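You operate a simulated robot arm through the tools that you are given. There is no shell and no other tool. Be economical: measure what you need, move in short steps, check, and stop when the job is done.

You run a simulated robot arm. Do the job below in one go: nothing can be reset, and whatever is moved stays where it is left.

## Task
Close the soap flap.
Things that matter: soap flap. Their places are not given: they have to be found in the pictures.

The check looks at the end state, three seconds after you hand in, the way a careful person would. Anything else that was tipped, shoved, dropped, spilled or broken makes it a failure.

## Robot
A 7-joint arm with a two-finger parallel gripper, fixed in place. Base frame: the origin is at the foot of the arm, x ahead of it, y to its left, z up. Readings come in m, rad, newtons and seconds.
With the tool pointing down near the work surface it reaches from about 0.24 to 0.68 m from the base axis. Its first joint turns from -1.152 to 1.152 rad. Payload 2.4 kg.
Tool frame: the origin (TCP) lies between the finger pads and is the grasp point; the fingertips stand 0.03 m ahead of it; z points along the fingers, y is the line along which they close. Largest opening 0.094 m; finger width 0.028, thickness 0.01; the body of the gripper, 0.05 by 0.096 m, starts 0.055 m behind the TCP.
Orientation is that of the tool frame in the base frame, as a unit quaternion [w, x, y, z]. With the fingers straight down and closing along the base's y, the tool's x points along the base's -x, its y along +y and its z along -z.

## Interface
- The arm moves only by the tool jog_arm. Its argument "rows" is a list of rows, each a list of 7 numbers: the shift along the tool's x, y, z in units of 400 mm (1.0 is 400 mm), then the turn, a rotation vector about the tool's x, y, z in units of 90 degrees (1.0 is 90 degrees), then the finger opening in mm, from 0 to 94. In form: [[dx, dy, dz, wx, wy, wz, claw], ...]. A call has 1 to 20 rows; each row is the pose to reach, as a shift and turn from the pose commanded when the call began, along the tool's axes at that moment. A call with a number of a shift or a turn outside -1 to 1 is refused whole. Rows are played at 5 a second. More than 0.05 m and 0.15 rad between two rows, or a gripper value outside its range, and nothing of the call is played. A pose out of reach is approached as far as the arm can. The call stops where the force on the tool passes 40 N (or 10 N more than at its start, if that is more) or the arm is blocked; 0.2 s more then pass. Each finger travels about 0.153 m/s and halts on what it meets, pressing with about 42 N; the grip force reading is that of the motor and also rises with nothing between the fingers. The clock runs only during rows and for 0.2 s after the last one: add rows that repeat a pose to give the fingers time. It gives the time, the measured TCP pose, the force on the tool (base axes), the opening and the grip force at its end, in the units of the frame above (readings bear some noise), and new pictures: "show" is both (left out), scene, wrist or none.
- Cameras (640 x 400 px; columns grow to the right, rows downward): "scene" is fixed at [0.0529, 0.5047, 1.4272]; the picture's right is [-0.46, -0.89, 0.00], its down [-0.63, 0.33, -0.70] and it looks along [0.62, -0.33, -0.71] (base axes); focal length 322 px, centre (320, 200). "wrist" rides on the gripper at [0.076, 0.014, -0.102] in the tool frame; the picture's right is [-0.18, 0.98, 0.00], its down [-0.75, -0.14, -0.64] and it looks along [-0.63, -0.12, 0.77] (tool axes); focal length 243 px, centre (320, 200).
- point_at(camera, pixels): for up to 12 pixels [column, row] of the newest picture of that camera ("zoom" is the newest enlarged one), the place [x, y, z] in the base frame of the surface seen there, good to about 0.003 m. No time passes.
- close_up(camera, box): a new picture of the part [left, top, right, bottom] of that camera's present view, enlarged. No time passes.
- finish_job(): hands the job in; it is judged then, once.

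Work in short steps. Measure before you move; look again where a grasp or a placing could have gone wrong, and mend it. You have 60 turns and 170 pictures in all, those below and enlarged ones among them. Open the gripper and draw the arm clear of the work before you hand the job in, unless the task says otherwise; then end with one line.

The tools are called as a command line: name --pt "numbers of a row" for each row, then --argument value for the rest, lists and objects as JSON in quotes. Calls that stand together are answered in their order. jog_arm: Moves the arm, as the interface text tells. Its arguments: {"type":"object","properties":{"rows":{"type":"array","items":{"type":"array","items":{"type":"number"}}},"show":{"type":"string","enum":["both","scene","wrist","none"]}},"required":["rows"]} The other tools are called the same way: point_at (camera, pixels) gives the place of the surface under pixels of a picture; close_up (camera, box) takes an enlarged picture of a part of a camera's view; finish_job () hands the job in.

At the start:

```text
clock: 0.0
position: [0.2281, 0.2872, 1.174]
orientation: [0.001, -0.001, 1.0, -0.001]
wrist_force: [0.5, -0.2, -0.4]
opening: 0.0939
grip_force: 0.0
```

scene: 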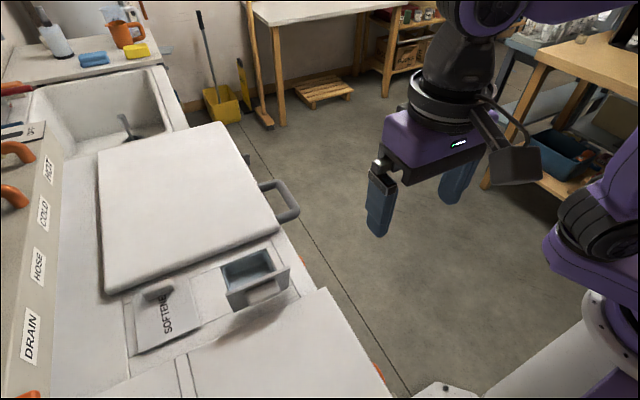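
wrist: 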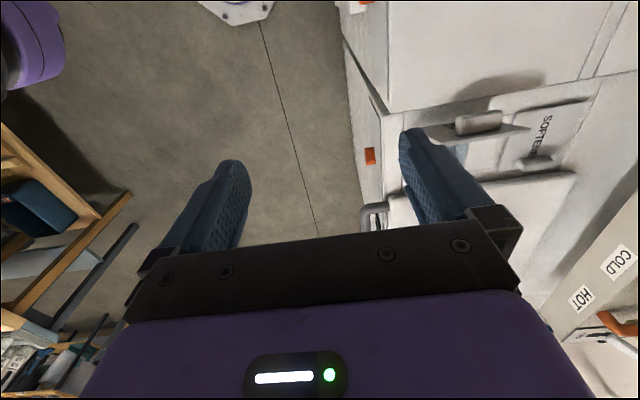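

The scene shows two compartments near (255,280): one with an open flap and one labelled SOFTENER. I'll enlarge it to look closely.

close_up --camera "scene" --box '[110, 220, 330, 360]'

close_up --camera "wrist" --box '[380, 60, 620, 210]'

```text
2.86 times, centred on (220, 290) of scene
```

zoom: 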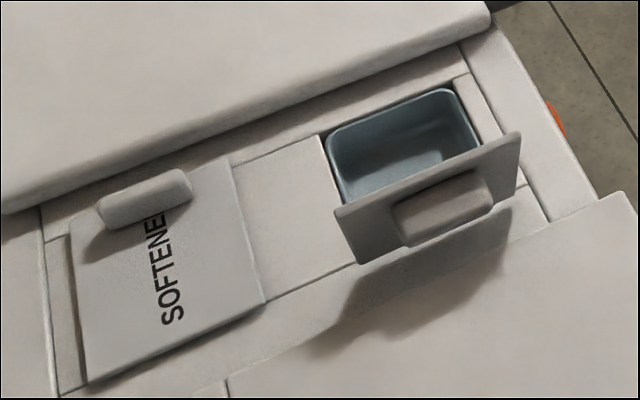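

```text
2.67 times, centred on (500, 135) of wrist
```

zoom: 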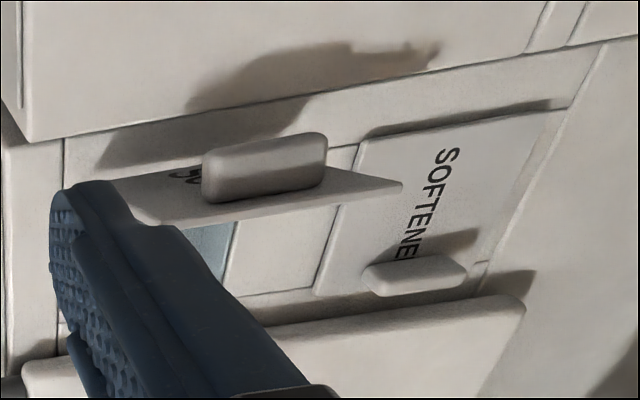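

The right-hand flap (zoom at about 430,200) stands open and its hinge is on the near side. The softener flap is shut. I'll measure the flap and its surroundings.

point_at --camera "scene" --pixels '[[226, 294], [289, 269], [234, 310], [287, 285], [264, 293], [264, 284], [222, 265], [268, 249], [245, 270], [210, 280], [200, 262], [300, 310]]'

point_at --camera "wrist" --pixels '[[529, 128], [436, 143], [480, 115], [502, 133], [480, 129], [500, 112], [460, 110], [480, 95], [440, 200], [570, 175], [480, 122], [520, 118]]'

```text
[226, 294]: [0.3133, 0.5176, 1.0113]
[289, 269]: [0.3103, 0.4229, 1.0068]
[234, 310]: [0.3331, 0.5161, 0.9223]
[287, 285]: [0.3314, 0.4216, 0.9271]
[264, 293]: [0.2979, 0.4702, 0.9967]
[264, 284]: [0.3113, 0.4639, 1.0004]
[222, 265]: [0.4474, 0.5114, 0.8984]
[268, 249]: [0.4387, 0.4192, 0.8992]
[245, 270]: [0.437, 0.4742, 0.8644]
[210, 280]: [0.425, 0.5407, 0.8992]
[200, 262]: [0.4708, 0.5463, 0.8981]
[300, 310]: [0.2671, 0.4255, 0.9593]
```

```text
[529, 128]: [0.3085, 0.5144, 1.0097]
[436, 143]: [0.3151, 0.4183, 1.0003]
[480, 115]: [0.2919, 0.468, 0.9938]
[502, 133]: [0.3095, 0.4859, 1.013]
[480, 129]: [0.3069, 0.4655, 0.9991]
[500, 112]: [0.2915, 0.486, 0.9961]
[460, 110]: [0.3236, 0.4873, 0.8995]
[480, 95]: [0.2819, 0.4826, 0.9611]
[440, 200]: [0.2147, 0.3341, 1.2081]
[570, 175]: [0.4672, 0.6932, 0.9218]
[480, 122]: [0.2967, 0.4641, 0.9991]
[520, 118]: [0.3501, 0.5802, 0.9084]
```

The flap is hinged at about x 0.335, z 0.90 and leans back to x 0.31, z 1.01. It spans y 0.42–0.516, and the raised box top behind it is at z 0.96. I'll close the fingers and move above and behind the flap.

jog_arm --pt "0 0.05 0 0 0 0 60" --pt "-0.01 0.13 0 0 0 0 30" --pt "-0.02 0.21 0 0 0 0 0" --pt "-0.035 0.3 0 0 0 0 0" --pt "-0.05 0.38 0 0 0 0 0" --pt "-0.055 0.4525 0 0 0 0 0" --pt "-0.055 0.4525 0.08 0 0 0 0" --pt "-0.055 0.4525 0.16 0 0 0 0" --pt "-0.055 0.4525 0.24 0 0 0 0" --pt "-0.055 0.4525 0.3 0 0 0 0" --pt "-0.055 0.4525 0.3 0 0 0 0"

```text
clock: 2.4
position: [0.2505, 0.468, 1.054]
orientation: [0.0, -0.001, 1.0, 0.0]
wrist_force: [1.0, 0.1, -0.5]
opening: 0.0
grip_force: 32.6
```

scene: 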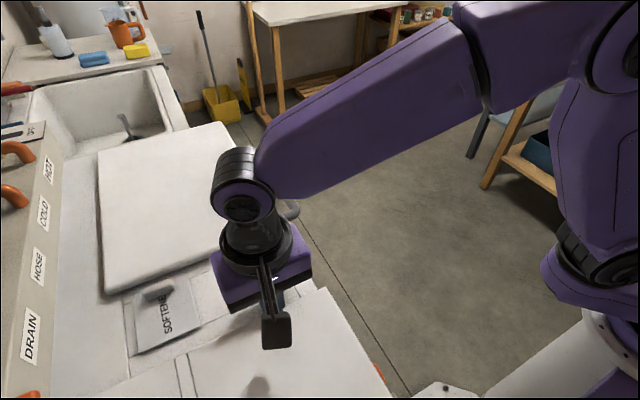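
wrist: 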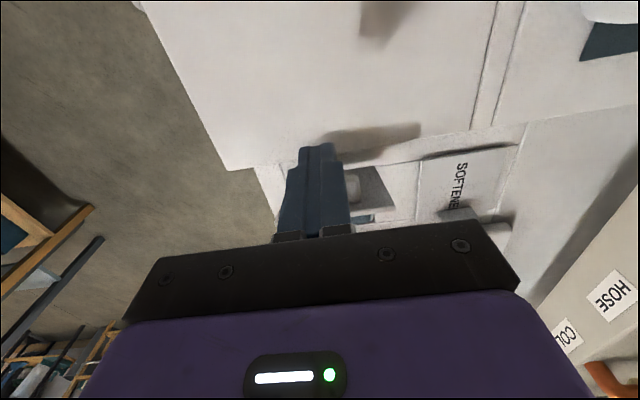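

The tool is behind the flap with the fingers closed. I'll lower the tips to z≈0.978, which stays above the box, and push gently along +x.

jog_arm --pt "0 0 0.06 0 0 0 0" --pt "0 0 0.115 0 0 0 0" --pt "-0.04 0 0.115 0 0 0 0" --pt "-0.07 0 0.115 0 0 0 0" --pt "-0.1 0 0.115 0 0 0 0" --pt "-0.13 0 0.115 0 0 0 0" --pt "-0.16 0 0.115 0 0 0 0" --pt "-0.19 0 0.115 0 0 0 0"

```text
clock: 4.2
position: [0.3267, 0.4693, 1.0086]
orientation: [0.0, 0.0, 1.0, 0.0]
wrist_force: [-0.4, 0.1, -0.1]
opening: 0.0
grip_force: 33.1
```

scene: 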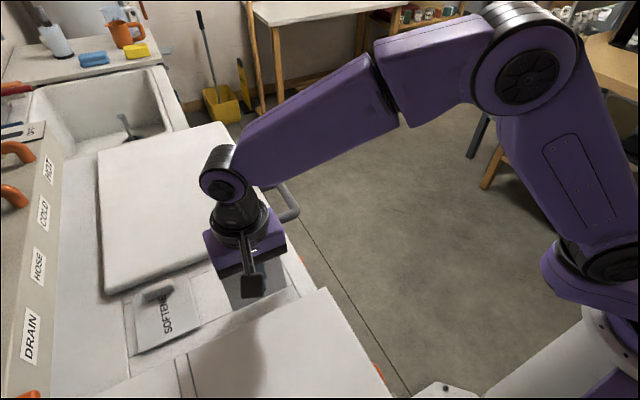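
wrist: 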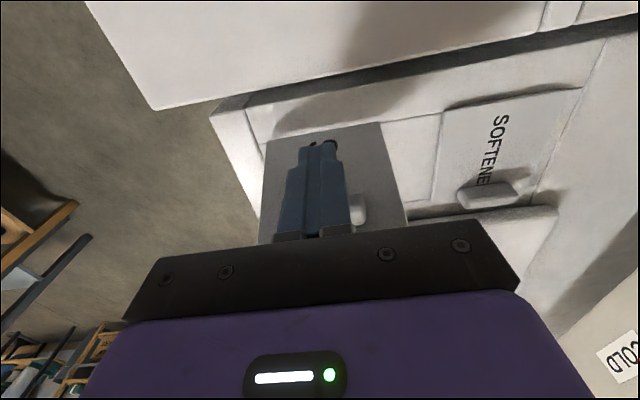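

The flap has swung forward and the force is now near zero. I'll check how far it went.

close_up --camera "wrist" --box '[200, 80, 600, 250]'

point_at --camera "wrist" --pixels '[[275, 160], [275, 195], [270, 225], [370, 140], [375, 170], [390, 210], [357, 208], [358, 222], [405, 170], [425, 190], [265, 235], [480, 155]]'

```text
1.60 times, centred on (400, 165) of wrist
```

zoom: 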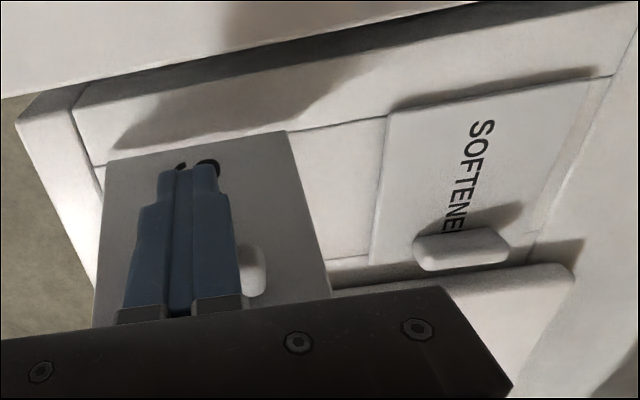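

```text
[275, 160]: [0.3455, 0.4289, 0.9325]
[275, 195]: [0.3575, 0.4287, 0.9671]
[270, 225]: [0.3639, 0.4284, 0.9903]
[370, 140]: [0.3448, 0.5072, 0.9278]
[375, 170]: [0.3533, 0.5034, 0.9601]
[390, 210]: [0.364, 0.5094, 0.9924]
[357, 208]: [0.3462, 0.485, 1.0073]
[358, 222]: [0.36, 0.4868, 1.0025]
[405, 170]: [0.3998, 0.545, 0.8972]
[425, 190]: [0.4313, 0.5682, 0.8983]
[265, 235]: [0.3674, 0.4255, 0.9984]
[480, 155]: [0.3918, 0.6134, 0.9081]
```

The flap is about 20° past vertical and the hinge holds it there. I'll keep pushing forward at this height to around 45°.

jog_arm --pt "-0.03 0 0 0 0 0 0" --pt "-0.06 0 0 0 0 0 0" --pt "-0.09 0 0 0 0 0 0" --pt "-0.12 0 0 0 0 0 0" --pt "-0.15 0 0 0 0 0 0" --pt "-0.18 0 0 0 0 0 0"

close_up --camera "wrist" --box '[200, 80, 600, 250]'

```text
clock: 5.6
position: [0.3976, 0.4665, 1.0074]
orientation: [0.001, 0.0, 1.0, 0.0]
wrist_force: [-0.8, 0.1, 0.0]
opening: 0.0
grip_force: 32.8
```

scene: 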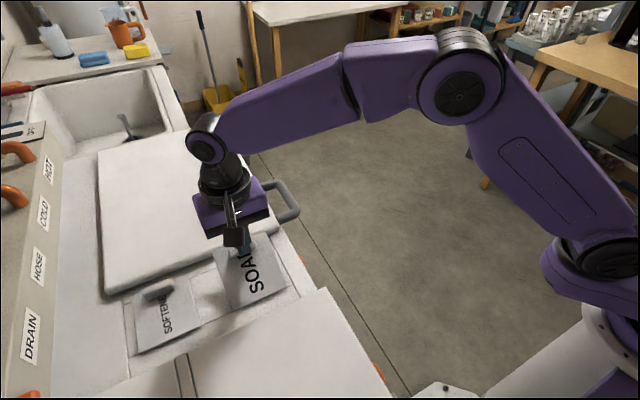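
wrist: 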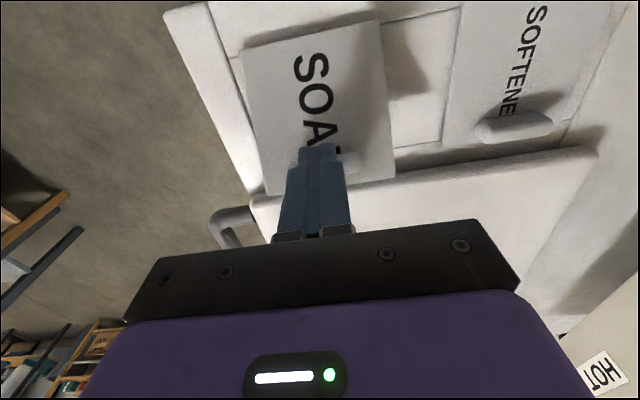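

```text
1.60 times, centred on (400, 165) of wrist
```

zoom: 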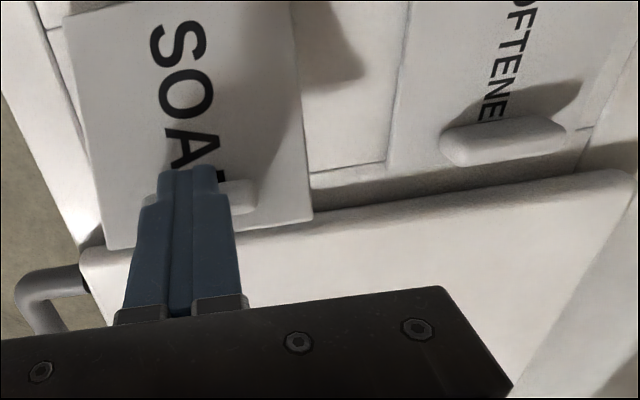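

The flap is around 45–50° now, with the finger against the tab. I'll lift 30 mm, shift over the free end at x≈0.42, and then press down.

jog_arm --pt "0 0 -0.075 0 0 0 0" --pt "-0.06 0 -0.075 0 0 0 0" --pt "-0.06 0 -0.03 0 0 0 0" --pt "-0.06 0 0 0 0 0 0" --pt "-0.06 0 0.03 0 0 0 0" --pt "-0.06 0 0.06 0 0 0 0" --pt "-0.06 0 0.09 0 0 0 0" --pt "-0.06 0 0.11 0 0 0 0"

close_up --camera "wrist" --box '[200, 80, 600, 250]'

```text
clock: 7.4
position: [0.4197, 0.4668, 0.9636]
orientation: [0.0, 0.0, 1.0, 0.0]
wrist_force: [0.3, -1.2, -0.6]
opening: 0.0
grip_force: 33.2
```

scene: 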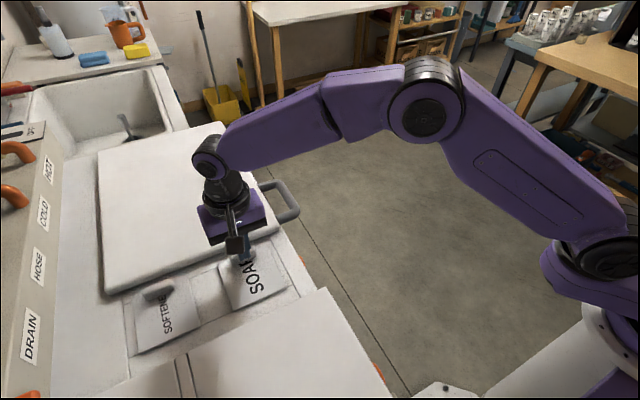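
wrist: 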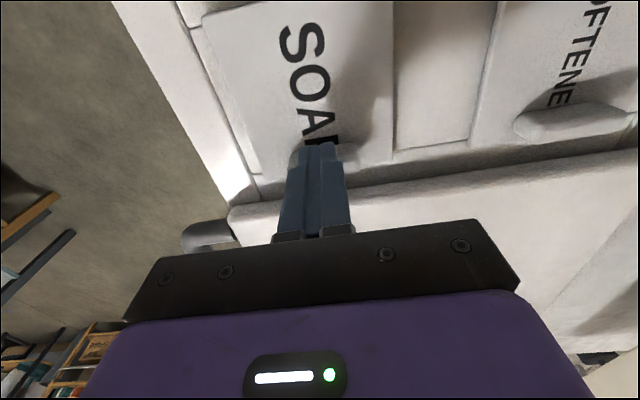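

```text
1.60 times, centred on (400, 165) of wrist
```

zoom: 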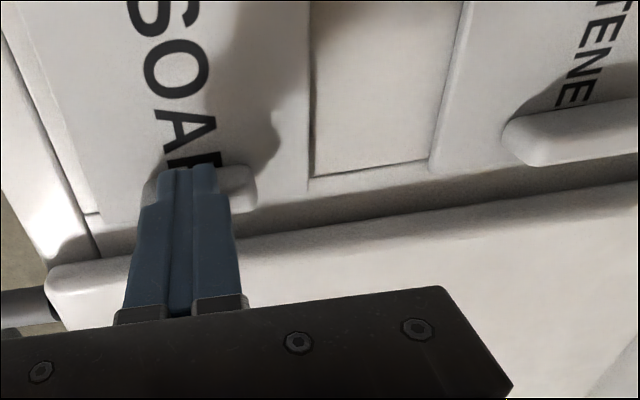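

The flap is almost down. I'll measure how flat it is against the softener flap.

point_at --camera "wrist" --pixels '[[225, 30], [245, 100], [262, 165], [380, 20], [385, 100], [385, 155], [345, 150], [530, 40], [490, 130], [575, 125], [430, 130], [500, 90]]'

```text
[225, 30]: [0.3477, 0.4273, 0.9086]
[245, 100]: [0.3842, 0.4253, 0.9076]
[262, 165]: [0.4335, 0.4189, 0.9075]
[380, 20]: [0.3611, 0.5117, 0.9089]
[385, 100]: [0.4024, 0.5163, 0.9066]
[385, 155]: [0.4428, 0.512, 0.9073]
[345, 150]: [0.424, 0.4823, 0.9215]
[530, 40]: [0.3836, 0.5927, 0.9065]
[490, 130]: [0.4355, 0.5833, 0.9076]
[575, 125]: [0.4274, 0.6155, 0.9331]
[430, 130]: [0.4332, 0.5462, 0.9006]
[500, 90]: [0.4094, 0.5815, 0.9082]
```

The soap flap is flat at z≈0.907, the same as the softener flap. I'll press lightly on the tab to seat it, then retreat straight up.

jog_arm --pt "0 0 0.008 0 0 0 0" --pt "0 0 0.014 0 0 0 0" --pt "0 0 0.018 0 0 0 0" --show "none"

```text
clock: 8.2
position: [0.4219, 0.467, 0.9585]
orientation: [0.001, 0.0, 1.0, 0.001]
wrist_force: [-5.4, -10.0, 29.9]
opening: 0.0
grip_force: 32.7
```

The tool met firm contact at about 30 N, so the flap is seated. I'll lift away, move back over free space and open the gripper.

jog_arm --pt "0 0 -0.05 0 0 0 0" --pt "0 0 -0.15 0 0 0 0" --pt "0 0 -0.25 0 0 0 0" --pt "0 0 -0.35 0 0 0 0" --pt "0 0 -0.45 0 0 0 0" --pt "0.05 -0.1 -0.5 0 0 0 0" --pt "0.1 -0.2 -0.5 0 0 0 0" --pt "0.15 -0.3 -0.5 0 0 0 30" --pt "0.2 -0.4 -0.5 0 0 0 60" --pt "0.25 -0.45 -0.5 0 0 0 90" --pt "0.25 -0.45 -0.5 0 0 0 90"

close_up --camera "scene" --box '[110, 220, 330, 360]'

```text
clock: 10.6
position: [0.3232, 0.2881, 1.1549]
orientation: [0.001, 0.0, 1.0, 0.0]
wrist_force: [0.6, 0.8, -0.8]
opening: 0.0899
grip_force: 0.0
```

scene: 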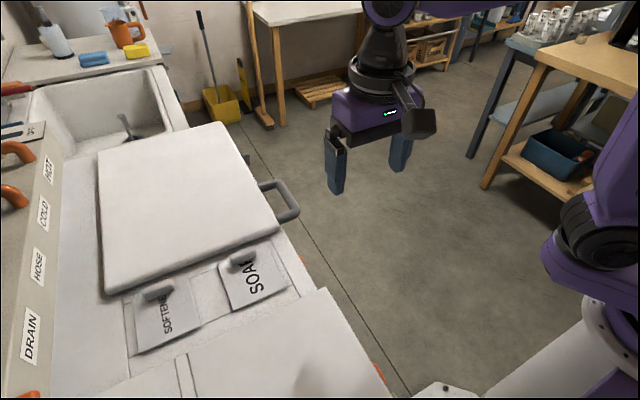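
wrist: 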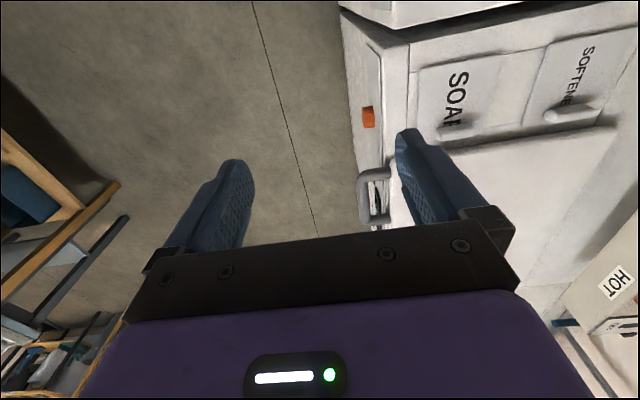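

```text
2.86 times, centred on (220, 290) of scene
```

zoom: 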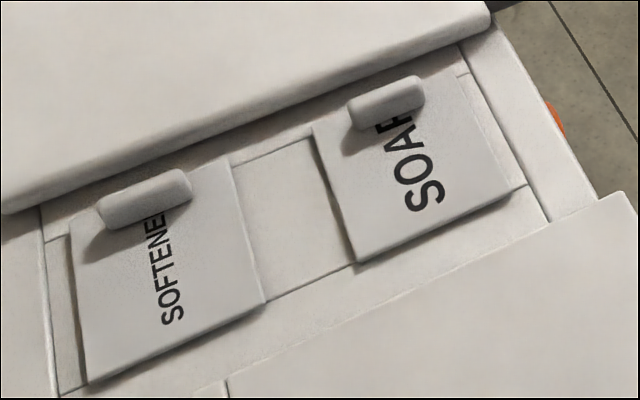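

The soap flap lies flat like the softener flap, nothing else has moved, and the arm is clear, so I'm handing in.

finish_job

```text
The job is handed in.
```

The soap flap is closed: it lies flat and level with the softener flap, nothing else was moved, and the arm is clear with its gripper open.
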